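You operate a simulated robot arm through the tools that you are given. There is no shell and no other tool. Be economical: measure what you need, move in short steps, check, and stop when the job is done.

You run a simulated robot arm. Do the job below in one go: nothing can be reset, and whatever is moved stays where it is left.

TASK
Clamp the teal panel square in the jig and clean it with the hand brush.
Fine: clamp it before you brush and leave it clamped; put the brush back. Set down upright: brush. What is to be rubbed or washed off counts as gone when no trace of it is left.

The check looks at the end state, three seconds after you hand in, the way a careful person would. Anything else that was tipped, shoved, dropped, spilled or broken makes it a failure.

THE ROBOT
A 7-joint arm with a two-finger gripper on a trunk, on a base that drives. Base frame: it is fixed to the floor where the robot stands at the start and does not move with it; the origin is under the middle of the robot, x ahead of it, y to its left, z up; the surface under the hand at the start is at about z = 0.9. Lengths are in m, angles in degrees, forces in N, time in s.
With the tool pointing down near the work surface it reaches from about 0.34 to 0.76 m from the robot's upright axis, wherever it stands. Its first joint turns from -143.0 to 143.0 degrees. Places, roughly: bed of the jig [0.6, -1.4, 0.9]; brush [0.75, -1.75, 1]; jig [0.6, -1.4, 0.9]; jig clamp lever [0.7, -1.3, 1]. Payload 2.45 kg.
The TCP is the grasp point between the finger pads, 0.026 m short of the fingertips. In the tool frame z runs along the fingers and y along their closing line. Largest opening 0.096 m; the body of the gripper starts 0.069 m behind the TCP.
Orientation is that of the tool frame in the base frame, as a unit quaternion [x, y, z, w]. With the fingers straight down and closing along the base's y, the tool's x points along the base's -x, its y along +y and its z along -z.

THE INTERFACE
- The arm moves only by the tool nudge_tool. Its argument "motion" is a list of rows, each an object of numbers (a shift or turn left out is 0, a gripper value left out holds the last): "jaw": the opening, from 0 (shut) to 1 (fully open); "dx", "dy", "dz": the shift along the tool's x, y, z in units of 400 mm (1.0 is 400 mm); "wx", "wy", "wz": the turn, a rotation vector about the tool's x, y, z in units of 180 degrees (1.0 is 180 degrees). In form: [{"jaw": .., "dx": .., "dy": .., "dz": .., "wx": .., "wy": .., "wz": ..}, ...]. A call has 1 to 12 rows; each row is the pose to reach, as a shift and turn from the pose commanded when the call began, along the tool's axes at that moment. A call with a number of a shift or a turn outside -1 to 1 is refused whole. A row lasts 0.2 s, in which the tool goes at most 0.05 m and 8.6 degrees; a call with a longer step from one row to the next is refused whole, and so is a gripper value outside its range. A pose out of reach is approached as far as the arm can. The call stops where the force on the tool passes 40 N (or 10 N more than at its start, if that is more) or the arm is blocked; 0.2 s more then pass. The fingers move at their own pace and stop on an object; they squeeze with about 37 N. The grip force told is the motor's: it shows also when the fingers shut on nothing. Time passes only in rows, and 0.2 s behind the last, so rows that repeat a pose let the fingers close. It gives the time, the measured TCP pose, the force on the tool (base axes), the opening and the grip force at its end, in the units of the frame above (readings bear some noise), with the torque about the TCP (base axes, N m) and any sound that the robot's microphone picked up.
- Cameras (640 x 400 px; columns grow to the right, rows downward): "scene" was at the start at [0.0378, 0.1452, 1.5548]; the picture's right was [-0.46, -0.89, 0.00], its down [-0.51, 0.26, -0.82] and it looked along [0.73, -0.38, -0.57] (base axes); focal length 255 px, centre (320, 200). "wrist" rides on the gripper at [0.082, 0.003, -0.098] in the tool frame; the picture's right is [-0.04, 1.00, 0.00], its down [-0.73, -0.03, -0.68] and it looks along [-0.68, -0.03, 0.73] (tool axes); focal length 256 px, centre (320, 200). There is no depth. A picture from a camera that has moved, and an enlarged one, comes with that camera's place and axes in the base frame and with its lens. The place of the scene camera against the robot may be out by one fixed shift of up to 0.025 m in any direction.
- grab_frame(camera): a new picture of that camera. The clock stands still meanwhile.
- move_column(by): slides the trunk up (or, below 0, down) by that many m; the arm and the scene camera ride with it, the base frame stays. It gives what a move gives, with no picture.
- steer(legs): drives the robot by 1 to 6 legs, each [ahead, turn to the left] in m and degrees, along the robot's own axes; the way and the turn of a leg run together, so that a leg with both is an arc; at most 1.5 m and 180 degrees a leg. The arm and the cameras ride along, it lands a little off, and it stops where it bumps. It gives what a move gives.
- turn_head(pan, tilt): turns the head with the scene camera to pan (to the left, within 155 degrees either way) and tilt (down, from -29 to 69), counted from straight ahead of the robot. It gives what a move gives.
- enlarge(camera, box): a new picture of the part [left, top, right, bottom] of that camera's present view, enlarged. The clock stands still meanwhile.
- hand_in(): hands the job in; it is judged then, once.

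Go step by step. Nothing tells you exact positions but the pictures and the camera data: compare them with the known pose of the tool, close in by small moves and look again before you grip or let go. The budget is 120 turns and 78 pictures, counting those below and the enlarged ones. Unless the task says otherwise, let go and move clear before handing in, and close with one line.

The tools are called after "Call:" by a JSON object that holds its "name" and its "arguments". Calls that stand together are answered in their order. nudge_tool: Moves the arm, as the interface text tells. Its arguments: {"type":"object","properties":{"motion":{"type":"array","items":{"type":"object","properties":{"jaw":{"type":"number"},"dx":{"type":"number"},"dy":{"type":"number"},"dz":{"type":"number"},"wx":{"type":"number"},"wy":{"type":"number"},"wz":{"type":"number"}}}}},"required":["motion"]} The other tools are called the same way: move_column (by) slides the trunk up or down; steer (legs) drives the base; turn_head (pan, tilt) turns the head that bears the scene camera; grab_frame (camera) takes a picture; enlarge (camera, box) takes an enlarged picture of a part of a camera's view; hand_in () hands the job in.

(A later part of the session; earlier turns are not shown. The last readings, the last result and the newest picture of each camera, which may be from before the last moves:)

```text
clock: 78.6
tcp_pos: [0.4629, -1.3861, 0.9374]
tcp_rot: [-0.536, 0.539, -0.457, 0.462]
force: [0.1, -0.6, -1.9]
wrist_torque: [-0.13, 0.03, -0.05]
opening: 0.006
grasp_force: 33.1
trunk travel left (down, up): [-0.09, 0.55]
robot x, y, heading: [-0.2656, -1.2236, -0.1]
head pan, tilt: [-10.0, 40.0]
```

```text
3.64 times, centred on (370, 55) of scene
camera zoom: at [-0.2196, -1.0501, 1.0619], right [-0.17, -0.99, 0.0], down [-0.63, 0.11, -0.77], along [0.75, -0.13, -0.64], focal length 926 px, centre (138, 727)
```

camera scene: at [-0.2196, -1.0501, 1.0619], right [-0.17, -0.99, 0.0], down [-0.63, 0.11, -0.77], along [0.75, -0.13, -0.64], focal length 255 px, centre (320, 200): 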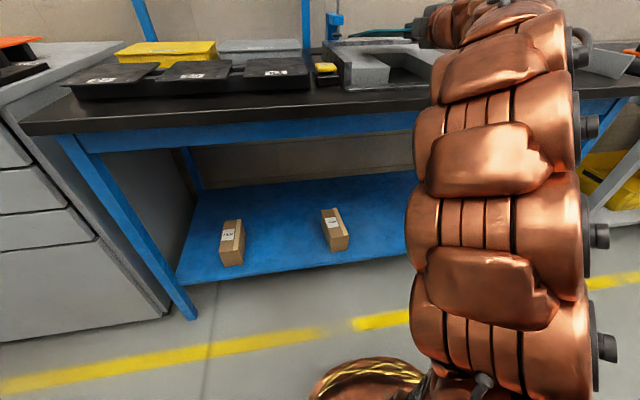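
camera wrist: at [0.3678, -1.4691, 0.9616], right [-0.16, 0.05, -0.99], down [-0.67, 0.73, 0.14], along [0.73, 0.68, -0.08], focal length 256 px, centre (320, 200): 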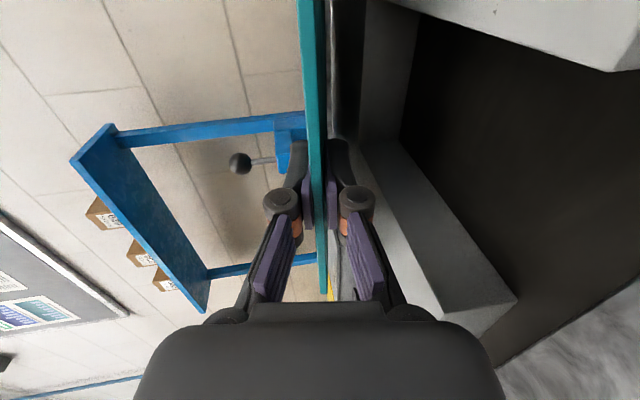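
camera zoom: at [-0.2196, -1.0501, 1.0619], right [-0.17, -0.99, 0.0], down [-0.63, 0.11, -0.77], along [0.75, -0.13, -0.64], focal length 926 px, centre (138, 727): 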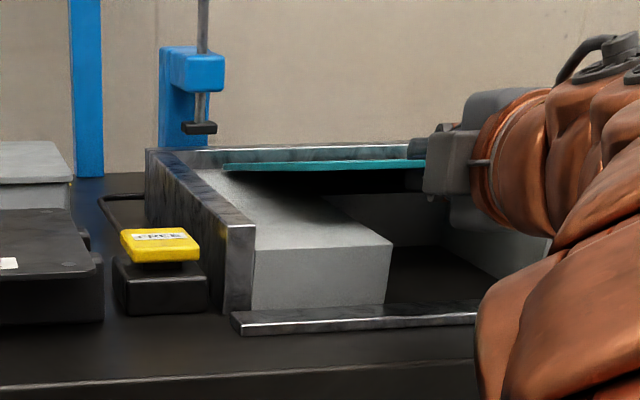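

Contact is felt and the rear edge lies on the bed just in front of the rear fence. I'll open the jaws gradually so the lower finger lets the front edge down.

Call:
{"name": "nudge_tool", "arguments": {"motion": [{"jaw": 0.2}, {"jaw": 0.35}, {"jaw": 0.5}, {"jaw": 0.65}, {"jaw": 0.8}, {"jaw": 0.92}, {"jaw": 0.92}, {"jaw": 0.92}]}}

Call:
{"name": "enlarge", "arguments": {"camera": "scene", "box": [290, 0, 450, 110]}}

Call:
{"name": "grab_frame", "arguments": {"camera": "wrist"}}

```text
clock: 80.4
tcp_pos: [0.4653, -1.3876, 0.9375]
tcp_rot: [-0.536, 0.539, -0.457, 0.463]
force: [-0.3, -0.9, 0.3]
wrist_torque: [0.0, 0.03, -0.01]
opening: 0.0884
grasp_force: 0.0
trunk travel left (down, up): [-0.09, 0.55]
robot x, y, heading: [-0.2618, -1.2256, 0.0]
head pan, tilt: [-10.0, 40.0]
```

```text
3.64 times, centred on (370, 55) of scene
camera zoom: at [-0.2197, -1.0501, 1.0619], right [-0.17, -0.99, 0.0], down [-0.63, 0.11, -0.77], along [0.75, -0.13, -0.64], focal length 926 px, centre (138, 727)
```

zoom: 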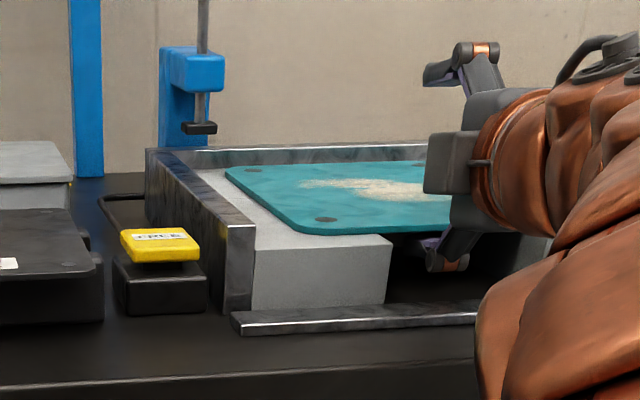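

```text
37 pictures are left
camera wrist: at [0.3667, -1.4686, 0.9483], right [-0.15, 0.05, -0.99], down [-0.67, 0.73, 0.14], along [0.73, 0.68, -0.08], focal length 256 px, centre (320, 200)
```

wrist: 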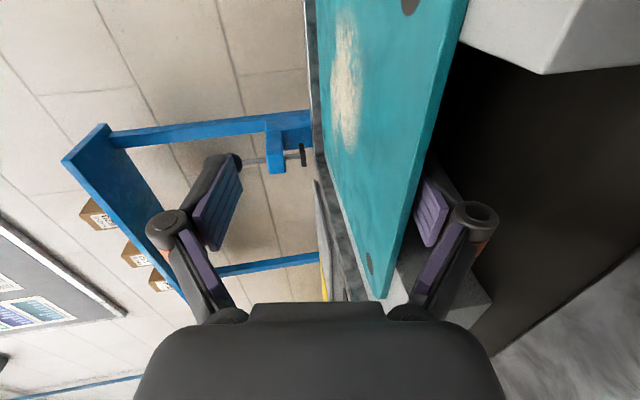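

The panel lies flat on the bed. I'll withdraw straight back, raise, then turn the tool downward for squaring it against the fences.

Call:
{"name": "nudge_tool", "arguments": {"motion": [{"dz": -0.09, "dy": 0.014}, {"dz": -0.19, "dy": 0.03}, {"dz": -0.29, "dy": 0.046}, {"dz": -0.37, "dy": 0.058}, {"dz": -0.37, "dy": 0.058}]}}

Call:
{"name": "move_column", "arguments": {"by": 0.3}}

Call:
{"name": "nudge_tool", "arguments": {"motion": [{"wx": -0.045, "jaw": 0.0}, {"wx": -0.09}, {"wx": -0.135}, {"wx": -0.18}, {"wx": -0.225}, {"wx": -0.27}, {"wx": -0.315}, {"wx": -0.36}, {"wx": -0.405}, {"wx": -0.45}, {"wx": -0.45}]}}

Call:
{"name": "grab_frame", "arguments": {"camera": "scene"}}

```text
clock: 81.6
tcp_pos: [0.3128, -1.3866, 0.9401]
tcp_rot: [-0.536, 0.538, -0.457, 0.463]
force: [0.1, -0.3, -0.8]
wrist_torque: [0.0, 0.01, -0.03]
opening: 0.0883
grasp_force: 0.1
trunk travel left (down, up): [-0.09, 0.55]
robot x, y, heading: [-0.2673, -1.2228, 0.1]
head pan, tilt: [-10.0, 40.0]
```

```text
clock: 84.6
tcp_pos: [0.3125, -1.3881, 1.2399]
tcp_rot: [-0.536, 0.539, -0.457, 0.463]
force: [-0.6, -0.5, 0.3]
wrist_torque: [-0.01, 0.02, -0.01]
opening: 0.0886
grasp_force: 0.2
trunk travel left (down, up): [-0.39, 0.25]
robot x, y, heading: [-0.2595, -1.2209, 0.2]
head pan, tilt: [-10.0, 40.0]
```

```text
clock: 87.0
tcp_pos: [0.2464, -1.3658, 1.0854]
tcp_rot: [0.708, -0.706, 0.012, -0.012]
force: [0.2, -0.3, -0.2]
wrist_torque: [0.04, 0.02, 0.05]
opening: 0.0
grasp_force: 28.7
out of reach, approached as far as the arm can: row 7, 8, 9, 10, 11
trunk travel left (down, up): [-0.39, 0.25]
robot x, y, heading: [-0.2643, -1.2189, 0.1]
head pan, tilt: [-10.0, 40.0]
```

```text
36 pictures are left
camera scene: at [-0.2197, -1.0502, 1.3619], right [-0.17, -0.99, 0.0], down [-0.63, 0.11, -0.77], along [0.75, -0.13, -0.64], focal length 255 px, centre (320, 200)
```

scene: 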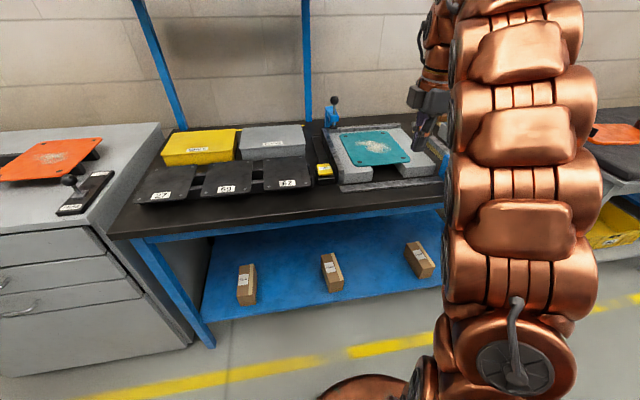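

The tool is pointing down. I'll raise the trunk and reposition the base so that the jig, knob and brush are all within reach.

Call:
{"name": "move_column", "arguments": {"by": 0.22}}

Call:
{"name": "steer", "arguments": {"legs": [[0, -90], [0.26, 0], [0, 90], [0.3, 0]]}}

Call:
{"name": "turn_head", "arguments": {"pan": 5, "tilt": 45}}

Call:
{"name": "grab_frame", "arguments": {"camera": "scene"}}

Call:
{"name": "grab_frame", "arguments": {"camera": "wrist"}}

```text
clock: 89.3
tcp_pos: [0.248, -1.3667, 1.307]
tcp_rot: [0.707, -0.707, 0.012, -0.012]
force: [-0.2, -0.2, 0.0]
wrist_torque: [0.01, 0.0, 0.01]
opening: 0.0
grasp_force: 28.6
trunk travel left (down, up): [-0.61, 0.03]
robot x, y, heading: [-0.2642, -1.2265, 0.1]
head pan, tilt: [-10.0, 40.0]
```

```text
clock: 100.4
tcp_pos: [0.5539, -1.6129, 1.3061]
tcp_rot: [0.712, -0.702, 0.012, -0.013]
force: [0.1, -0.4, 0.0]
wrist_torque: [0.01, 0.04, 0.0]
opening: 0.0
grasp_force: 27.7
trunk travel left (down, up): [-0.61, 0.03]
robot x, y, heading: [0.0417, -1.4809, 0.8]
head pan, tilt: [-10.0, 40.0]
```

```text
clock: 101.1
tcp_pos: [0.5542, -1.6146, 1.3058]
tcp_rot: [0.712, -0.702, 0.012, -0.013]
force: [-0.1, -0.2, -0.6]
wrist_torque: [0.04, 0.03, -0.01]
opening: 0.0
grasp_force: 28.4
trunk travel left (down, up): [-0.61, 0.03]
robot x, y, heading: [0.0449, -1.4789, 1.0]
head pan, tilt: [5.0, 45.0]
```

```text
35 pictures are left
camera scene: at [0.0813, -1.2814, 1.5746], right [0.1, -0.99, 0.0], down [-0.7, -0.07, -0.71], along [0.7, 0.07, -0.71], focal length 255 px, centre (320, 200)
```

scene: 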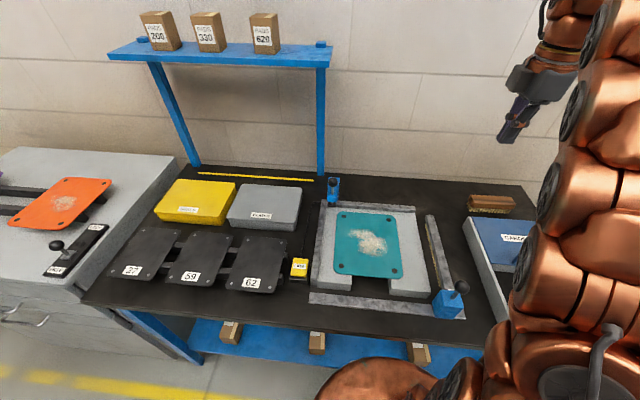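

```text
34 pictures are left
camera wrist: at [0.5494, -1.6943, 1.4042], right [-1.0, 0.03, -0.04], down [-0.01, 0.73, 0.68], along [0.04, 0.68, -0.73], focal length 256 px, centre (320, 200)
```

wrist: 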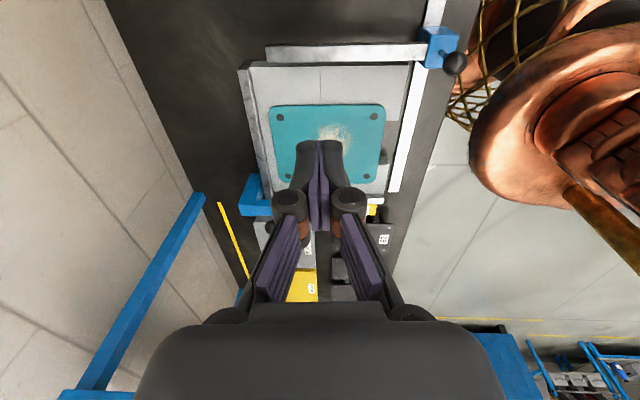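

The panel sits about 2.5 cm from the rear fence and 4 cm from the left fence, square to both by eye. I'll bring the closed fingertips down beside its right edge.

Call:
{"name": "nudge_tool", "arguments": {"motion": [{"dx": -0.08, "dz": 0.05, "wx": -0.006}, {"dx": -0.16, "dz": 0.12, "wx": -0.011}, {"dx": -0.22, "dz": 0.21, "wx": -0.011}, {"dx": -0.249, "dz": 0.32, "wx": -0.011}, {"dx": -0.249, "dy": 0.003, "dz": 0.43, "wx": -0.011}, {"dx": -0.249, "dy": 0.003, "dz": 0.54, "wx": -0.011}, {"dx": -0.249, "dy": 0.003, "dz": 0.625, "wx": -0.011}, {"dx": -0.249, "dy": 0.003, "dz": 0.7, "wx": -0.011}, {"dx": -0.249, "dy": 0.003, "dz": 0.7, "wx": -0.011}]}}

Call:
{"name": "grab_frame", "arguments": {"camera": "wrist"}}

```text
clock: 103.1
tcp_pos: [0.562, -1.5136, 1.0256]
tcp_rot: [0.712, -0.702, 0.0, -0.001]
force: [-0.1, -0.3, 0.1]
wrist_torque: [0.01, 0.0, -0.01]
opening: 0.0
grasp_force: 28.0
trunk travel left (down, up): [-0.61, 0.03]
robot x, y, heading: [0.0398, -1.4759, 1.0]
head pan, tilt: [5.0, 45.0]
```

```text
33 pictures are left
camera wrist: at [0.5598, -1.5949, 1.1239], right [-1.0, 0.03, 0.0], down [0.02, 0.73, 0.68], along [0.02, 0.68, -0.73], focal length 256 px, centre (320, 200)
```

wrist: 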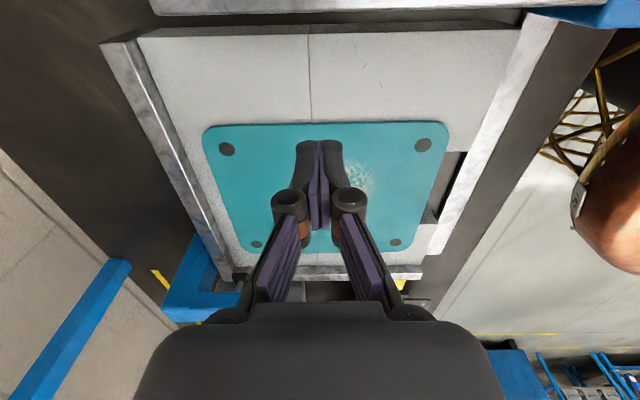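

Call:
{"name": "nudge_tool", "arguments": {"motion": [{"dz": 0.1}, {"dz": 0.19}, {"dz": 0.22}, {"dz": 0.226}, {"dz": 0.232}, {"dz": 0.232}]}}

```text
clock: 104.5
tcp_pos: [0.5625, -1.5132, 0.9336]
tcp_rot: [0.712, -0.702, 0.0, -0.001]
force: [0.7, 0.0, -0.4]
wrist_torque: [0.01, 0.0, 0.01]
opening: 0.0
grasp_force: 28.6
trunk travel left (down, up): [-0.61, 0.03]
robot x, y, heading: [0.0434, -1.4774, 0.8]
head pan, tilt: [5.0, 45.0]
```

No bed contact at tip height 0.908. I'll push the panel left toward the fence.

Call:
{"name": "nudge_tool", "arguments": {"motion": [{"dx": -0.025}, {"dx": -0.05}, {"dx": -0.075}, {"dx": -0.1}, {"dx": -0.115}, {"dx": -0.115}]}}

Call:
{"name": "grab_frame", "arguments": {"camera": "wrist"}}

```text
clock: 105.9
tcp_pos: [0.5607, -1.4671, 0.9348]
tcp_rot: [0.712, -0.702, 0.0, -0.002]
force: [-0.5, -0.2, 0.2]
wrist_torque: [-0.02, -0.01, 0.04]
opening: 0.0002
grasp_force: 28.1
trunk travel left (down, up): [-0.61, 0.03]
robot x, y, heading: [0.044, -1.4795, 1.0]
head pan, tilt: [5.0, 45.0]
```

```text
32 pictures are left
camera wrist: at [0.5588, -1.5481, 1.0321], right [-1.0, 0.03, 0.0], down [0.02, 0.73, 0.68], along [0.02, 0.68, -0.73], focal length 256 px, centre (320, 200)
```

wrist: 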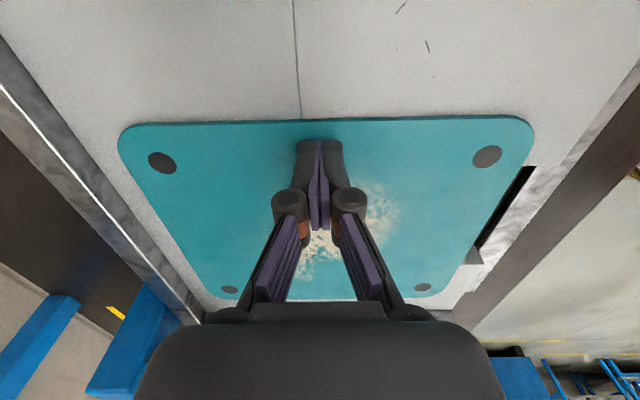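

The panel hasn't moved: the tips passed just over it, so the bed is a little lower than thought. I'll go back out and feel for the bed by touch.

Call:
{"name": "nudge_tool", "arguments": {"motion": [{"dz": -0.04}, {"dx": 0.06, "dz": -0.04}, {"dx": 0.13, "dz": -0.04}, {"dx": 0.13, "dz": 0.01}, {"dx": 0.13, "dz": 0.016}, {"dx": 0.13, "dz": 0.022}, {"dx": 0.13, "dz": 0.022}]}}

Call:
{"name": "nudge_tool", "arguments": {"motion": [{"dz": 0.003}, {"dz": 0.006}, {"dz": 0.009}, {"dz": 0.012}, {"dz": 0.012}]}}

```text
clock: 107.5
tcp_pos: [0.5615, -1.5186, 0.9252]
tcp_rot: [0.711, -0.703, -0.001, 0.0]
force: [0.3, 0.1, 0.8]
wrist_torque: [-0.01, 0.03, 0.0]
opening: 0.0
grasp_force: 28.3
trunk travel left (down, up): [-0.61, 0.03]
robot x, y, heading: [0.0435, -1.4733, 0.6]
head pan, tilt: [5.0, 45.0]
```

```text
clock: 108.4
tcp_pos: [0.5622, -1.5186, 0.9248]
tcp_rot: [0.712, -0.702, 0.003, -0.003]
force: [-10.6, 1.8, 27.1]
wrist_torque: [0.05, 0.32, 0.0]
opening: 0.0
grasp_force: 28.2
trunk travel left (down, up): [-0.61, 0.03]
robot x, y, heading: [0.0421, -1.4745, 0.7]
head pan, tilt: [5.0, 45.0]
stopped in row 4: the force on the tool passed its limit at 44 N (the readings are from after the stop); the commanded pose is now the measured one
```

The bed is at z≈0.899. I'll lift 2.5 mm and push left again.

Call:
{"name": "nudge_tool", "arguments": {"motion": [{"dz": -0.0065}, {"dz": -0.0065}, {"dz": -0.0065, "dx": -0.025}, {"dz": -0.0065, "dx": -0.05}, {"dz": -0.0065, "dx": -0.075}, {"dz": -0.0065, "dx": -0.1}, {"dz": -0.0065, "dx": -0.12}, {"dz": -0.0065, "dx": -0.12}]}}

Call:
{"name": "grab_frame", "arguments": {"camera": "wrist"}}

```text
clock: 110.2
tcp_pos: [0.5622, -1.4711, 0.9264]
tcp_rot: [0.712, -0.702, 0.001, -0.002]
force: [0.0, -0.5, 0.7]
wrist_torque: [-0.01, 0.0, 0.01]
opening: 0.0061
grasp_force: 28.0
trunk travel left (down, up): [-0.61, 0.03]
robot x, y, heading: [0.0426, -1.4758, 0.8]
head pan, tilt: [5.0, 45.0]
```

```text
31 pictures are left
camera wrist: at [0.5606, -1.5525, 1.0245], right [-1.0, 0.03, 0.0], down [0.02, 0.73, 0.68], along [0.02, 0.68, -0.73], focal length 256 px, centre (320, 200)
```

wrist: 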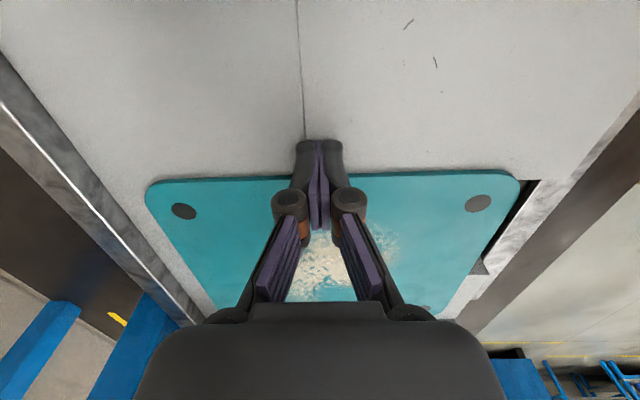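

The panel is moving with the tips now. I'll continue to the fence.

Call:
{"name": "nudge_tool", "arguments": {"motion": [{"dx": -0.015}, {"dx": -0.03}, {"dx": -0.04}, {"dx": -0.045}, {"dx": -0.05}, {"dx": -0.055}, {"dx": -0.06}, {"dx": -0.06}]}}

Call:
{"name": "grab_frame", "arguments": {"camera": "scene"}}

```text
clock: 111.3
tcp_pos: [0.5627, -1.4596, 0.9271]
tcp_rot: [0.71, -0.705, 0.004, 0.001]
force: [1.5, -5.4, -0.9]
wrist_torque: [-0.11, -0.03, -0.06]
opening: 0.0002
grasp_force: 28.4
trunk travel left (down, up): [-0.61, 0.03]
robot x, y, heading: [0.0455, -1.4761, 0.4]
head pan, tilt: [5.0, 45.0]
stopped in row 5: the force on the tool passed its limit at 43 N (the readings are from after the stop); the commanded pose is now the measured one
```

```text
30 pictures are left
camera scene: at [0.0823, -1.2823, 1.5747], right [0.1, -1.0, 0.0], down [-0.7, -0.07, -0.71], along [0.7, 0.07, -0.71], focal length 255 px, centre (320, 200)
```

scene: 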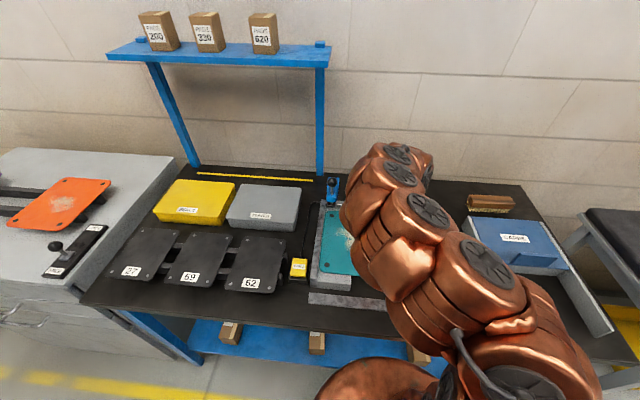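

Call:
{"name": "enlarge", "arguments": {"camera": "scene", "box": [290, 170, 410, 310]}}

Call:
{"name": "grab_frame", "arguments": {"camera": "wrist"}}

```text
2.86 times, centred on (350, 240) of scene
camera zoom: at [0.0823, -1.2823, 1.5747], right [0.1, -1.0, 0.0], down [-0.7, -0.07, -0.71], along [0.7, 0.07, -0.71], focal length 728 px, centre (234, 86)
```

zoom: 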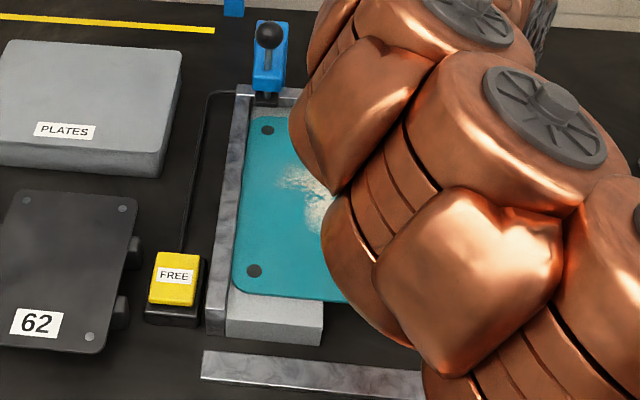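

```text
28 pictures are left
camera wrist: at [0.5597, -1.5392, 1.0253], right [-1.0, 0.03, -0.01], down [0.02, 0.74, 0.67], along [0.03, 0.67, -0.74], focal length 256 px, centre (320, 200)
```

wrist: 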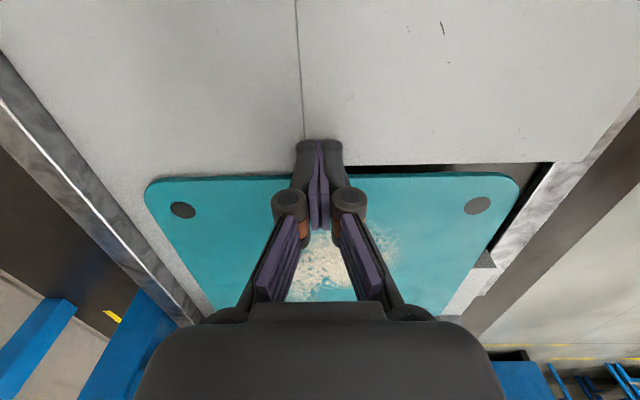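

The panel's left side is flush on the fence. Now I'll go around to the near edge and push it toward the rear fence.

Call:
{"name": "nudge_tool", "arguments": {"motion": [{"dz": -0.1}, {"dz": -0.2}, {"dx": -0.06, "dy": 0.085, "dz": -0.24}, {"dx": -0.12, "dy": 0.17, "dz": -0.24}, {"dx": -0.18, "dy": 0.255, "dz": -0.24}, {"dx": -0.24, "dy": 0.34, "dz": -0.24}, {"dx": -0.2865, "dy": 0.4125, "dz": -0.24}, {"dx": -0.2865, "dy": 0.4125, "dz": -0.14}, {"dx": -0.2865, "dy": 0.4125, "dz": -0.06}, {"dx": -0.2865, "dy": 0.4125, "dz": 0.0}, {"dx": -0.2865, "dy": 0.4125, "dz": 0.0}]}}

Call:
{"name": "grab_frame", "arguments": {"camera": "wrist"}}

```text
clock: 113.7
tcp_pos: [0.3957, -1.3444, 0.9262]
tcp_rot: [0.71, -0.704, 0.004, 0.0]
force: [0.8, -0.2, 0.5]
wrist_torque: [0.01, 0.0, 0.02]
opening: 0.0
grasp_force: 28.3
trunk travel left (down, up): [-0.61, 0.03]
robot x, y, heading: [0.0446, -1.4746, 0.8]
head pan, tilt: [5.0, 45.0]
```

```text
27 pictures are left
camera wrist: at [0.3932, -1.4244, 1.0246], right [-1.0, 0.03, -0.01], down [0.02, 0.74, 0.67], along [0.02, 0.67, -0.74], focal length 256 px, centre (320, 200)
```

wrist: 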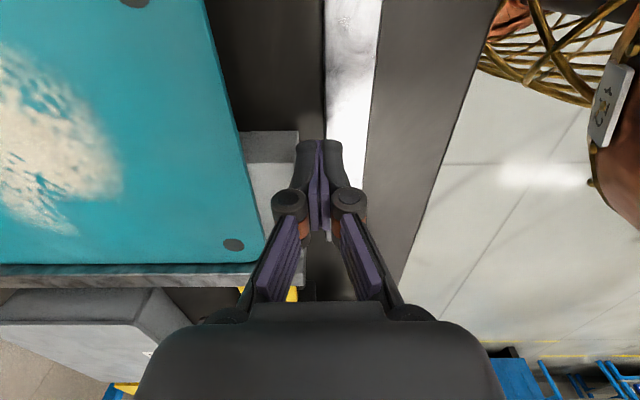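

Call:
{"name": "nudge_tool", "arguments": {"motion": [{"dy": -0.04}, {"dy": -0.075}, {"dy": -0.1}, {"dy": -0.115}, {"dy": -0.13}, {"dy": -0.14}, {"dy": -0.15}, {"dy": -0.16}, {"dy": -0.17}, {"dy": -0.18}, {"dy": -0.18}]}}

Call:
{"name": "grab_frame", "arguments": {"camera": "wrist"}}

Call:
{"name": "enlarge", "arguments": {"camera": "scene", "box": [290, 170, 410, 310]}}

```text
clock: 115.3
tcp_pos: [0.4495, -1.3434, 0.9246]
tcp_rot: [0.711, -0.704, 0.001, 0.004]
force: [-17.5, 0.6, 14.5]
wrist_torque: [0.12, 0.3, -0.15]
opening: 0.0
grasp_force: 28.4
trunk travel left (down, up): [-0.61, 0.03]
robot x, y, heading: [0.0429, -1.478, 0.8]
head pan, tilt: [5.0, 45.0]
stopped in row 8: the force on the tool passed its limit at 46 N (the readings are from after the stop); the commanded pose is now the measured one
```

```text
26 pictures are left
camera wrist: at [0.4487, -1.4237, 1.0237], right [-1.0, 0.03, 0.01], down [0.03, 0.74, 0.67], along [0.02, 0.67, -0.74], focal length 256 px, centre (320, 200)
```

wrist: 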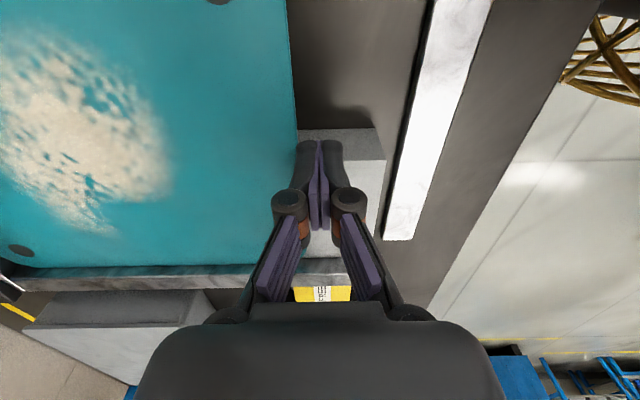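

```text
2.86 times, centred on (350, 240) of scene
camera zoom: at [0.0792, -1.2813, 1.5749], right [0.1, -0.99, 0.0], down [-0.7, -0.07, -0.71], along [0.7, 0.07, -0.71], focal length 728 px, centre (234, 86)
```

zoom: 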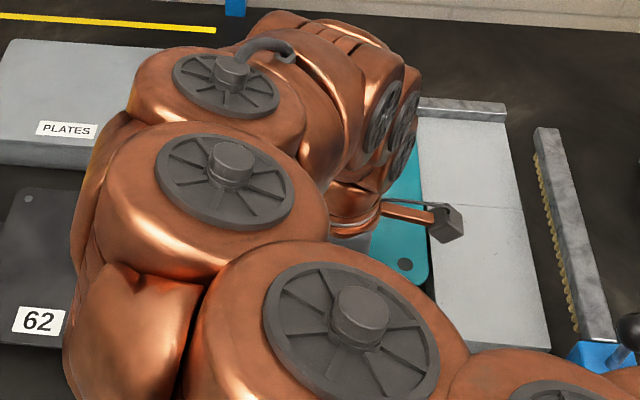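

Force rose, but I'm not sure whether it's the rear fence or the tips dragging on the bed. I'll lift off and look.

Call:
{"name": "nudge_tool", "arguments": {"motion": [{"dy": 0.01, "dz": -0.02}, {"dy": 0.01, "dz": -0.12}, {"dy": 0.01, "dz": -0.23}, {"dx": 0.08, "dy": -0.06, "dz": -0.28}, {"dx": 0.16, "dy": -0.13, "dz": -0.3}, {"dx": 0.25, "dy": -0.2, "dz": -0.3}, {"dx": 0.34, "dy": -0.26, "dz": -0.3}, {"dx": 0.42, "dy": -0.28, "dz": -0.3}, {"dx": 0.42, "dy": -0.28, "dz": -0.3}]}}

Call:
{"name": "grab_frame", "arguments": {"camera": "wrist"}}

```text
clock: 117.3
tcp_pos: [0.5676, -1.5128, 1.0408]
tcp_rot: [0.711, -0.703, 0.001, 0.004]
force: [0.3, -1.0, 0.2]
wrist_torque: [-0.01, -0.01, 0.0]
opening: 0.0
grasp_force: 28.8
trunk travel left (down, up): [-0.61, 0.03]
robot x, y, heading: [0.0411, -1.4787, 0.6]
head pan, tilt: [5.0, 45.0]
```

```text
24 pictures are left
camera wrist: at [0.5666, -1.5919, 1.1407], right [-1.0, 0.03, 0.01], down [0.03, 0.74, 0.67], along [0.02, 0.67, -0.74], focal length 256 px, centre (320, 200)
```

wrist: 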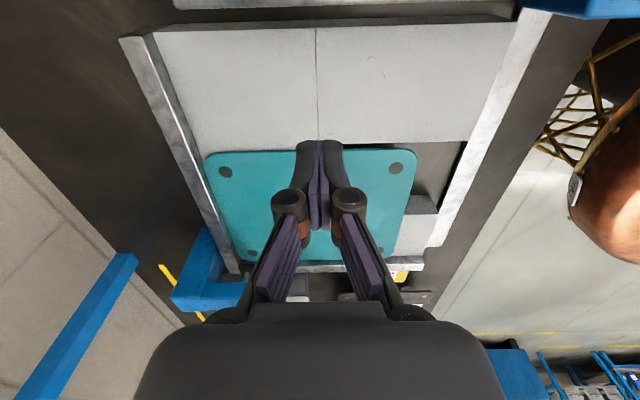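

Call:
{"name": "enlarge", "arguments": {"camera": "wrist", "box": [150, 130, 290, 280]}}

Call:
{"name": "enlarge", "arguments": {"camera": "scene", "box": [290, 170, 410, 310]}}

```text
2.67 times, centred on (220, 205) of wrist
camera zoom: at [0.5666, -1.5919, 1.1407], right [-1.0, 0.03, 0.01], down [0.03, 0.74, 0.67], along [0.02, 0.67, -0.74], focal length 683 px, centre (587, 187)
```

zoom: 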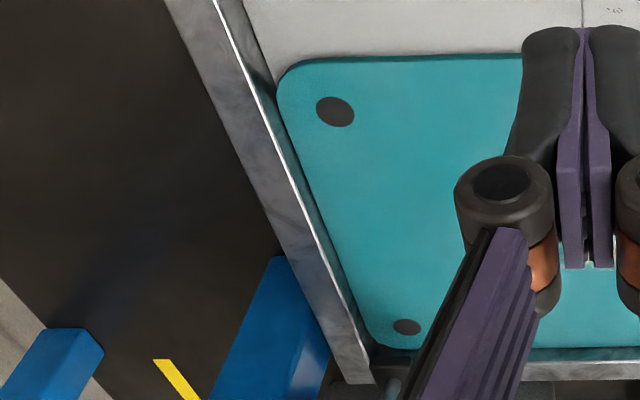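

```text
2.86 times, centred on (350, 240) of scene
camera zoom: at [0.0814, -1.2816, 1.5746], right [0.1, -1.0, 0.0], down [-0.7, -0.07, -0.71], along [0.7, 0.07, -0.71], focal length 728 px, centre (234, 86)
```

zoom: 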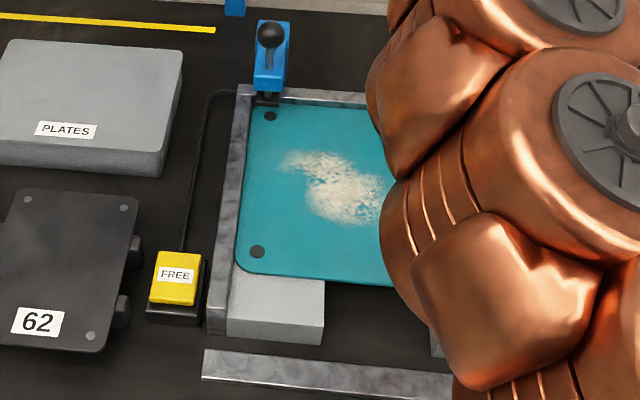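

The panel is flush against both fences with the pad above its corner. The clamp knob triangulates to about (0.677, -1.268, 1.039); I'll hover the closed tips above it.

Call:
{"name": "nudge_tool", "arguments": {"motion": [{"dz": -0.1}, {"dz": -0.2}, {"dx": -0.1, "dy": -0.047, "dz": -0.2}, {"dx": -0.2, "dy": -0.093, "dz": -0.2}, {"dx": -0.3, "dy": -0.14, "dz": -0.2}, {"dx": -0.4, "dy": -0.186, "dz": -0.2}, {"dx": -0.5, "dy": -0.233, "dz": -0.2}, {"dx": -0.609, "dy": -0.2796, "dz": -0.2}, {"dx": -0.609, "dy": -0.2796, "dz": -0.2}]}}

Call:
{"name": "grab_frame", "arguments": {"camera": "wrist"}}

Call:
{"name": "enlarge", "arguments": {"camera": "scene", "box": [280, 110, 400, 230]}}

```text
clock: 119.3
tcp_pos: [0.6744, -1.2636, 1.1233]
tcp_rot: [0.711, -0.703, 0.001, 0.004]
force: [0.2, -0.1, 0.8]
wrist_torque: [-0.04, -0.08, -0.01]
opening: 0.0
grasp_force: 28.7
trunk travel left (down, up): [-0.61, 0.03]
robot x, y, heading: [0.0416, -1.4799, 0.8]
head pan, tilt: [5.0, 45.0]
```

```text
21 pictures are left
camera wrist: at [0.6735, -1.3436, 1.2224], right [-1.0, 0.03, 0.0], down [0.02, 0.74, 0.67], along [0.02, 0.67, -0.74], focal length 256 px, centre (320, 200)
```

wrist: 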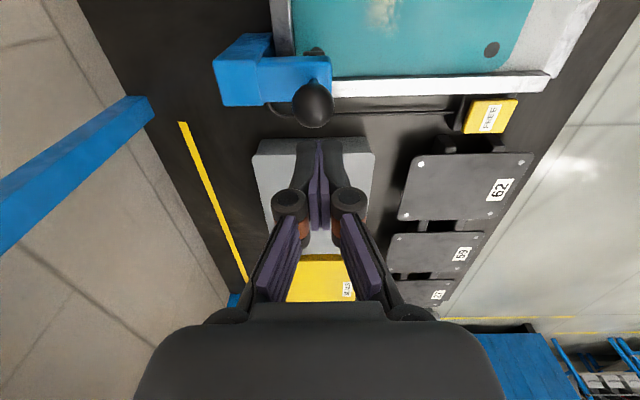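

```text
3.33 times, centred on (340, 170) of scene
camera zoom: at [0.0808, -1.281, 1.5745], right [0.1, -0.99, 0.0], down [-0.7, -0.07, -0.71], along [0.7, 0.07, -0.71], focal length 849 px, centre (253, 300)
```

zoom: 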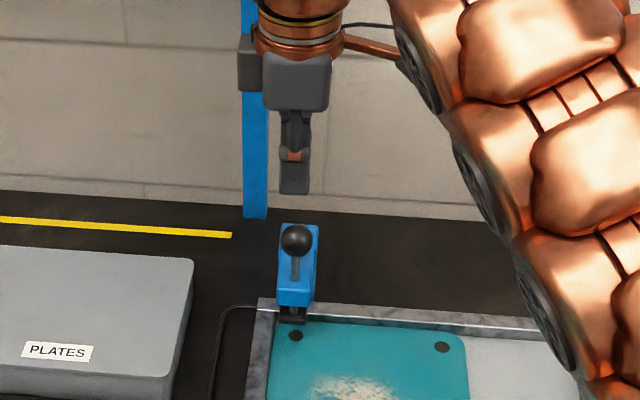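

The knob is at (0.680, -1.271); I'll fine-align and press down until the force stops me.

Call:
{"name": "nudge_tool", "arguments": {"motion": [{"dx": 0.0175, "dy": -0.0125, "dz": 0.0}, {"dx": 0.0175, "dy": -0.0125, "dz": 0.08}, {"dx": 0.0175, "dy": -0.0125, "dz": 0.1}, {"dx": 0.0175, "dy": -0.0125, "dz": 0.11}, {"dx": 0.0175, "dy": -0.0125, "dz": 0.12}, {"dx": 0.0175, "dy": -0.0125, "dz": 0.13}, {"dx": 0.0175, "dy": -0.0125, "dz": 0.14}, {"dx": 0.0175, "dy": -0.0125, "dz": 0.15}, {"dx": 0.0175, "dy": -0.0125, "dz": 0.16}, {"dx": 0.0175, "dy": -0.0125, "dz": 0.17}]}}

```text
clock: 121.5
tcp_pos: [0.6805, -1.2717, 1.0556]
tcp_rot: [0.711, -0.703, 0.001, 0.004]
force: [0.3, 0.7, 4.0]
wrist_torque: [0.03, 0.01, -0.06]
opening: 0.0001
grasp_force: 28.1
trunk travel left (down, up): [-0.61, 0.03]
robot x, y, heading: [0.041, -1.4782, 0.5]
head pan, tilt: [5.0, 45.0]
```

It's moving down with light resistance. Continue pressing.

Call:
{"name": "nudge_tool", "arguments": {"motion": [{"dz": 0.01}, {"dz": 0.02}, {"dz": 0.03}, {"dz": 0.04}, {"dz": 0.05}, {"dz": 0.06}, {"dz": 0.07}]}}

Call:
{"name": "enlarge", "arguments": {"camera": "scene", "box": [280, 110, 400, 230]}}

```text
clock: 122.2
tcp_pos: [0.6821, -1.2719, 1.0503]
tcp_rot: [0.71, -0.704, 0.003, -0.001]
force: [-5.8, -1.5, 19.4]
wrist_torque: [0.07, 0.14, 0.0]
opening: 0.0
grasp_force: 29.3
trunk travel left (down, up): [-0.61, 0.03]
robot x, y, heading: [0.0453, -1.479, 0.6]
head pan, tilt: [5.0, 45.0]
stopped in row 3: the force on the tool passed its limit at 46 N (the readings are from after the stop); the commanded pose is now the measured one
```

```text
3.33 times, centred on (340, 170) of scene
camera zoom: at [0.0796, -1.2819, 1.5747], right [0.1, -1.0, 0.0], down [-0.7, -0.07, -0.71], along [0.7, 0.07, -0.71], focal length 849 px, centre (253, 300)
```

zoom: 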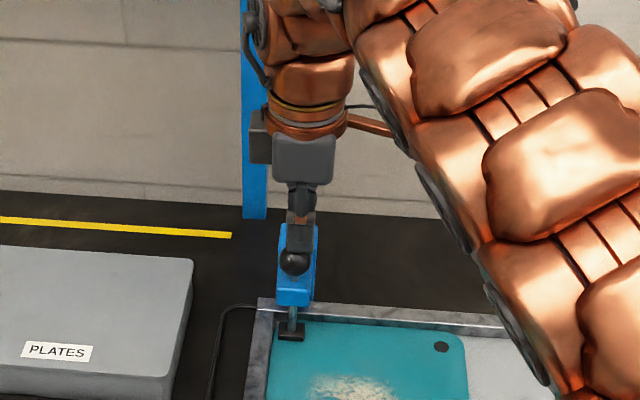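

The pad is down on the panel's corner. I'll lift off and check that it stays down.

Call:
{"name": "nudge_tool", "arguments": {"motion": [{"dz": -0.05}, {"dz": -0.15}, {"dz": -0.25}, {"dz": -0.25}]}}

Call:
{"name": "enlarge", "arguments": {"camera": "scene", "box": [280, 110, 560, 290]}}

```text
clock: 123.2
tcp_pos: [0.6804, -1.2701, 1.148]
tcp_rot: [0.711, -0.704, 0.003, 0.001]
force: [0.4, -0.2, -0.3]
wrist_torque: [0.0, 0.04, 0.02]
opening: 0.0001
grasp_force: 29.0
trunk travel left (down, up): [-0.61, 0.03]
robot x, y, heading: [0.0433, -1.4775, 0.7]
head pan, tilt: [5.0, 45.0]
```

```text
2.22 times, centred on (420, 200) of scene
camera zoom: at [0.0813, -1.2813, 1.5746], right [0.1, -1.0, 0.0], down [-0.7, -0.07, -0.71], along [0.7, 0.07, -0.71], focal length 566 px, centre (98, 200)
```

zoom: 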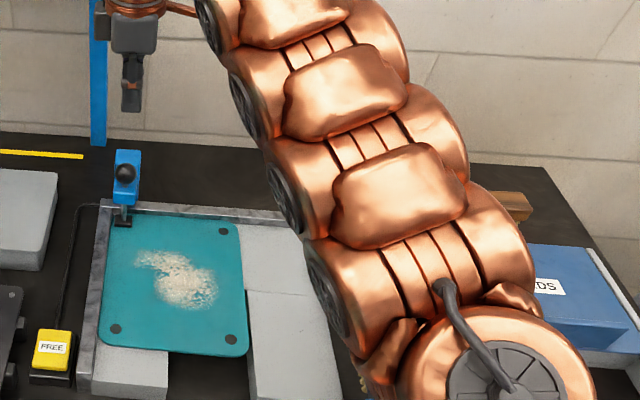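

The clamp holds. Next is the brush at about (0.75, -1.79), upright on its bristles; I'll raise the arm and shift the base right to reach it comfortably.

Call:
{"name": "nudge_tool", "arguments": {"motion": [{"dz": -0.1}, {"dz": -0.2}, {"dz": -0.25, "dy": 0.06, "jaw": 0.9}, {"dz": -0.25, "dy": 0.15, "jaw": 0.9}, {"dz": -0.25, "dy": 0.15, "jaw": 0.9}]}}

Call:
{"name": "steer", "arguments": {"legs": [[0, -90], [0.26, 0], [0, 90]]}}

Call:
{"name": "turn_head", "arguments": {"pan": 0, "tilt": 45}}

Call:
{"name": "grab_frame", "arguments": {"camera": "scene"}}

```text
clock: 124.4
tcp_pos: [0.6166, -1.273, 1.2428]
tcp_rot: [0.71, -0.704, 0.002, -0.001]
force: [-0.2, 0.6, 0.8]
wrist_torque: [-0.01, -0.06, 0.04]
opening: 0.0734
grasp_force: 0.0
out of reach, approached as far as the arm can: row 1, 2, 3, 4, 5
trunk travel left (down, up): [-0.61, 0.03]
robot x, y, heading: [0.0426, -1.4787, 0.3]
head pan, tilt: [5.0, 45.0]
```

```text
clock: 133.9
tcp_pos: [0.6228, -1.5373, 1.2419]
tcp_rot: [0.711, -0.703, 0.002, -0.001]
force: [-0.2, -0.1, 0.1]
wrist_torque: [0.0, 0.0, -0.02]
opening: 0.0863
grasp_force: 0.0
trunk travel left (down, up): [-0.61, 0.03]
robot x, y, heading: [0.0494, -1.7399, 0.4]
head pan, tilt: [5.0, 45.0]
```

```text
clock: 134.6
tcp_pos: [0.6222, -1.5377, 1.2427]
tcp_rot: [0.711, -0.703, 0.003, 0.0]
force: [0.7, -0.1, -1.1]
wrist_torque: [-0.03, -0.01, -0.02]
opening: 0.0863
grasp_force: 0.2
trunk travel left (down, up): [-0.61, 0.03]
robot x, y, heading: [0.0444, -1.7404, 0.6]
head pan, tilt: [0.0, 45.0]
```

```text
17 pictures are left
camera scene: at [0.0873, -1.5528, 1.5746], right [0.01, -1.0, 0.0], down [-0.71, -0.01, -0.71], along [0.71, 0.01, -0.71], focal length 255 px, centre (320, 200)
```

scene: 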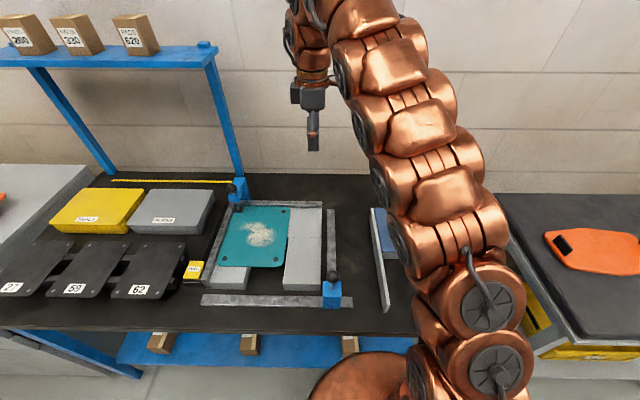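

Call:
{"name": "nudge_tool", "arguments": {"motion": [{"dx": 0.1, "dy": -0.02, "dz": 0.02}, {"dx": 0.2, "dy": -0.045, "dz": 0.04}, {"dx": 0.31, "dy": -0.07, "dz": 0.06}, {"dx": 0.42, "dy": -0.095, "dz": 0.08}, {"dx": 0.53, "dy": -0.12, "dz": 0.1}, {"dx": 0.64, "dy": -0.145, "dz": 0.12}, {"dx": 0.74, "dy": -0.17, "dz": 0.14}, {"dx": 0.827, "dy": -0.19, "dz": 0.15}, {"dx": 0.827, "dy": -0.19, "dz": 0.15}]}}

Call:
{"name": "grab_frame", "arguments": {"camera": "wrist"}}

```text
clock: 136.6
tcp_pos: [0.7027, -1.8686, 1.1834]
tcp_rot: [0.712, -0.702, 0.003, -0.001]
force: [-0.6, -0.2, -0.4]
wrist_torque: [-0.03, -0.01, 0.0]
opening: 0.0866
grasp_force: 0.1
trunk travel left (down, up): [-0.61, 0.03]
robot x, y, heading: [0.0516, -1.7411, 1.0]
head pan, tilt: [0.0, 45.0]
```

```text
16 pictures are left
camera wrist: at [0.7017, -1.9495, 1.2814], right [-1.0, 0.03, -0.01], down [0.02, 0.74, 0.68], along [0.02, 0.68, -0.74], focal length 256 px, centre (320, 200)
```

wrist: 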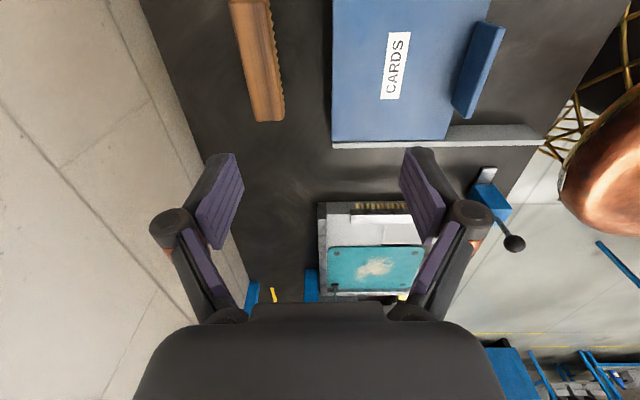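

The brush lies along y, farther right and back than expected (centre near y −1.85). I'll shift over so it's in the middle of the wrist view for a better fix.

Call:
{"name": "nudge_tool", "arguments": {"motion": [{"dx": 0.1, "dy": -0.03}, {"dx": 0.2, "dy": -0.06}, {"dx": 0.3, "dy": -0.1}, {"dx": 0.32, "dy": -0.12, "dz": 0.05}, {"dx": 0.32, "dy": -0.12, "dz": 0.05}]}}

Call:
{"name": "grab_frame", "arguments": {"camera": "wrist"}}

```text
clock: 137.8
tcp_pos: [0.701, -1.9747, 1.1428]
tcp_rot: [0.712, -0.702, 0.003, -0.002]
force: [-0.2, -0.6, 1.0]
wrist_torque: [0.01, -0.01, -0.02]
opening: 0.0866
grasp_force: 0.0
out of reach, approached as far as the arm can: row 1, 2, 3, 4, 5
trunk travel left (down, up): [-0.61, 0.03]
robot x, y, heading: [0.0463, -1.7462, 0.7]
head pan, tilt: [0.0, 45.0]
```

```text
15 pictures are left
camera wrist: at [0.6994, -2.0553, 1.2404], right [-1.0, 0.03, -0.01], down [0.02, 0.74, 0.68], along [0.02, 0.68, -0.74], focal length 256 px, centre (320, 200)
```

wrist: 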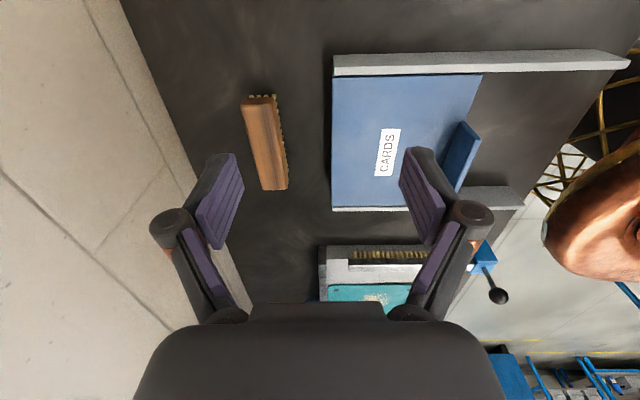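

The brush handle triangulates to about x 0.782, y −1.78…−1.93, top z 0.913. I'll come inward first and see where the commanded pose stands.

Call:
{"name": "nudge_tool", "arguments": {"motion": [{"dx": -0.1, "dz": 0.05}, {"dx": -0.2, "dz": 0.12}, {"dx": -0.27, "dz": 0.2}, {"dx": -0.27, "dz": 0.25}, {"dx": -0.27, "dz": 0.25}]}}

```text
clock: 139.0
tcp_pos: [0.7029, -1.8652, 1.0406]
tcp_rot: [0.712, -0.702, 0.003, -0.001]
force: [0.0, 0.6, -0.2]
wrist_torque: [-0.01, -0.01, 0.0]
opening: 0.0866
grasp_force: 0.0
trunk travel left (down, up): [-0.61, 0.03]
robot x, y, heading: [0.0509, -1.7443, 0.6]
head pan, tilt: [0.0, 45.0]
```

Call:
{"name": "nudge_tool", "arguments": {"motion": [{"dx": -0.009, "dy": -0.1, "dz": 0.05}, {"dx": -0.018, "dy": -0.198, "dz": 0.1}, {"dx": -0.018, "dy": -0.198, "dz": 0.1}]}}

Call:
{"name": "grab_frame", "arguments": {"camera": "wrist"}}

```text
clock: 139.8
tcp_pos: [0.7613, -1.8594, 1.013]
tcp_rot: [0.712, -0.703, 0.002, -0.001]
force: [-0.3, 0.3, 0.8]
wrist_torque: [-0.01, 0.02, -0.04]
opening: 0.0864
grasp_force: 0.1
out of reach, approached as far as the arm can: row 2, 3
trunk travel left (down, up): [-0.61, 0.03]
robot x, y, heading: [0.0475, -1.7424, 0.6]
head pan, tilt: [0.0, 45.0]
```

```text
14 pictures are left
camera wrist: at [0.759, -1.9399, 1.1113], right [-1.0, 0.03, -0.01], down [0.02, 0.73, 0.68], along [0.02, 0.68, -0.73], focal length 256 px, centre (320, 200)
```

wrist: 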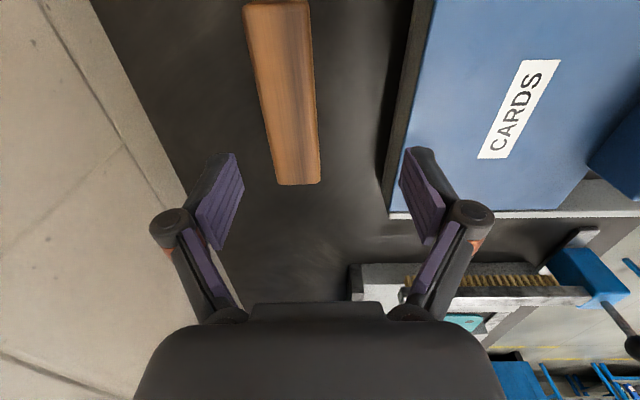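

The arm is at its reach limit this high, so I'll approach lower, where the stated reach is longer.

Call:
{"name": "nudge_tool", "arguments": {"motion": [{"dz": 0.08, "jaw": 0.8}, {"dx": -0.01, "dy": -0.03, "dz": 0.12}, {"dx": -0.01, "dy": -0.058, "dz": 0.12}, {"dx": -0.01, "dy": -0.058, "dz": 0.12}]}}

```text
clock: 140.8
tcp_pos: [0.7645, -1.8446, 0.9686]
tcp_rot: [0.712, -0.702, 0.004, 0.0]
force: [0.3, 0.8, 0.3]
wrist_torque: [0.02, 0.04, -0.02]
opening: 0.0767
grasp_force: 0.0
out of reach, approached as far as the arm can: row 2, 3, 4
trunk travel left (down, up): [-0.61, 0.03]
robot x, y, heading: [0.0487, -1.7384, 0.7]
head pan, tilt: [0.0, 45.0]
```

I'll creep the base forward 4 cm to gain reach.

Call:
{"name": "steer", "arguments": {"legs": [[0.04, 0]]}}

Call:
{"name": "grab_frame", "arguments": {"camera": "wrist"}}

```text
clock: 141.7
tcp_pos: [0.8038, -1.8436, 0.9696]
tcp_rot: [0.711, -0.703, 0.003, 0.0]
force: [0.5, -0.2, 0.2]
wrist_torque: [0.01, -0.03, -0.01]
opening: 0.0769
grasp_force: 0.0
trunk travel left (down, up): [-0.61, 0.03]
robot x, y, heading: [0.0882, -1.7433, 0.9]
head pan, tilt: [0.0, 45.0]
```

```text
13 pictures are left
camera wrist: at [0.8019, -1.924, 1.0676], right [-1.0, 0.03, -0.01], down [0.02, 0.74, 0.68], along [0.02, 0.68, -0.74], focal length 256 px, centre (320, 200)
```

wrist: 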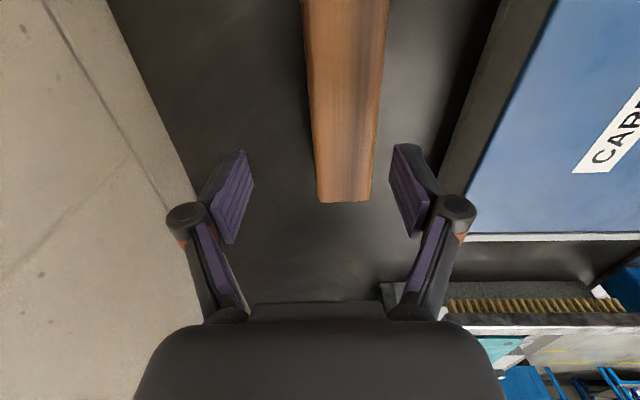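

The handle centreline is at x≈0.786, between the fingers. I'll align, descend and grip.

Call:
{"name": "nudge_tool", "arguments": {"motion": [{"dx": 0.02, "dy": 0.045, "dz": 0.0}, {"dx": 0.02, "dy": 0.045, "dz": 0.07}, {"dx": 0.02, "dy": 0.045, "dz": 0.12}, {"dx": 0.02, "dy": 0.045, "dz": 0.152}, {"dx": 0.02, "dy": 0.045, "dz": 0.152}, {"dx": 0.02, "dy": 0.045, "dz": 0.152, "jaw": 0}, {"dx": 0.02, "dy": 0.045, "dz": 0.152, "jaw": 0}, {"dx": 0.02, "dy": 0.045, "dz": 0.152, "jaw": 0}, {"dx": 0.02, "dy": 0.045, "dz": 0.152, "jaw": 0}]}}

Call:
{"name": "grab_frame", "arguments": {"camera": "wrist"}}

```text
clock: 143.7
tcp_pos: [0.7879, -1.8529, 0.9078]
tcp_rot: [0.711, -0.703, 0.003, -0.001]
force: [0.8, 0.1, 3.6]
wrist_torque: [-0.05, -0.04, 0.15]
opening: 0.0443
grasp_force: 37.1
trunk travel left (down, up): [-0.61, 0.03]
robot x, y, heading: [0.0879, -1.7389, 0.8]
head pan, tilt: [0.0, 45.0]
```

```text
12 pictures are left
camera wrist: at [0.7844, -1.9324, 1.0067], right [-1.0, 0.03, -0.01], down [0.02, 0.74, 0.68], along [0.02, 0.68, -0.74], focal length 256 px, centre (320, 200)
```

wrist: 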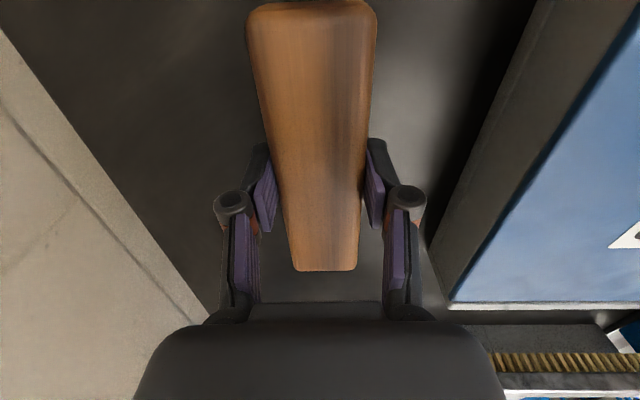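

The brush is gripped (handle 44 mm). I'll lift it clear and carry it over toward the panel.

Call:
{"name": "nudge_tool", "arguments": {"motion": [{"dz": -0.08}, {"dz": -0.16}, {"dz": -0.24}, {"dx": -0.1, "dy": 0.05, "dz": -0.26}, {"dx": -0.2, "dy": 0.1, "dz": -0.28}, {"dx": -0.3, "dy": 0.15, "dz": -0.3}, {"dx": -0.4, "dy": 0.2, "dz": -0.3}, {"dx": -0.5, "dy": 0.25, "dz": -0.3}, {"dx": -0.6, "dy": 0.3, "dz": -0.3}, {"dx": -0.7, "dy": 0.35, "dz": -0.3}, {"dx": -0.8, "dy": 0.4, "dz": -0.3}, {"dx": -0.8, "dy": 0.4, "dz": -0.3}]}}

Call:
{"name": "grab_frame", "arguments": {"camera": "wrist"}}

```text
clock: 146.3
tcp_pos: [0.6223, -1.5322, 1.0261]
tcp_rot: [0.711, -0.703, 0.003, 0.0]
force: [-0.6, -0.1, -1.2]
wrist_torque: [-0.02, 0.03, 0.0]
opening: 0.0445
grasp_force: 37.0
trunk travel left (down, up): [-0.61, 0.03]
robot x, y, heading: [0.0885, -1.7433, 0.9]
head pan, tilt: [0.0, 45.0]
```

```text
11 pictures are left
camera wrist: at [0.6199, -1.6124, 1.1248], right [-1.0, 0.03, -0.01], down [0.02, 0.74, 0.68], along [0.02, 0.68, -0.74], focal length 256 px, centre (320, 200)
```

wrist: 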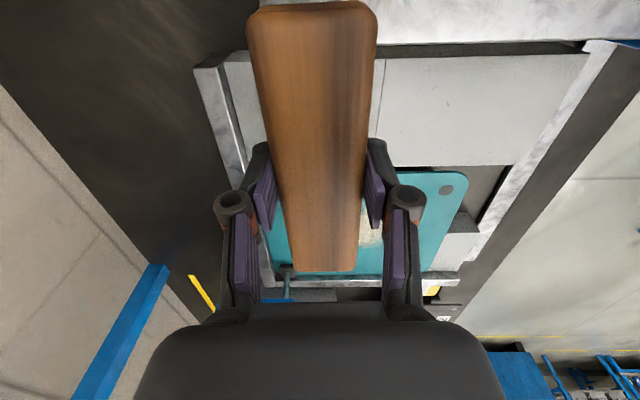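

Call:
{"name": "enlarge", "arguments": {"camera": "scene", "box": [190, 170, 350, 290]}}

```text
3.33 times, centred on (270, 230) of scene
camera zoom: at [0.1274, -1.5521, 1.5746], right [0.01, -1.0, 0.0], down [-0.71, -0.01, -0.71], along [0.71, 0.01, -0.71], focal length 849 px, centre (487, 100)
```

zoom: 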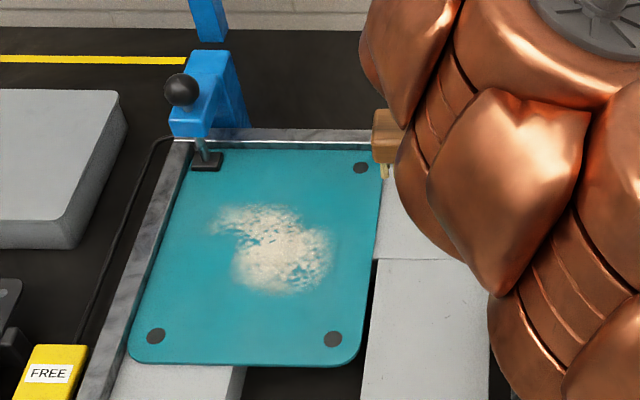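

The dirt patch spans about x 0.53–0.635, y −1.30…−1.415. I'll bring the brush over it and lower until light contact.

Call:
{"name": "nudge_tool", "arguments": {"motion": [{"dx": -0.1}, {"dx": -0.2, "dy": -0.005}, {"dx": -0.3, "dy": -0.008}, {"dx": -0.4, "dy": -0.011}, {"dx": -0.438, "dy": -0.0115, "dz": 0.06}, {"dx": -0.438, "dy": -0.0115, "dz": 0.13}, {"dx": -0.438, "dy": -0.0115, "dz": 0.17}, {"dx": -0.438, "dy": -0.0115, "dz": 0.185}, {"dx": -0.438, "dy": -0.0115, "dz": 0.185}]}}

```text
clock: 148.3
tcp_pos: [0.6262, -1.3597, 0.9519]
tcp_rot: [0.712, -0.702, 0.004, -0.003]
force: [2.3, 2.2, 28.4]
wrist_torque: [-0.44, -0.03, 0.06]
opening: 0.0443
grasp_force: 37.1
trunk travel left (down, up): [-0.61, 0.03]
robot x, y, heading: [0.0897, -1.7433, 0.6]
head pan, tilt: [0.0, 45.0]
```

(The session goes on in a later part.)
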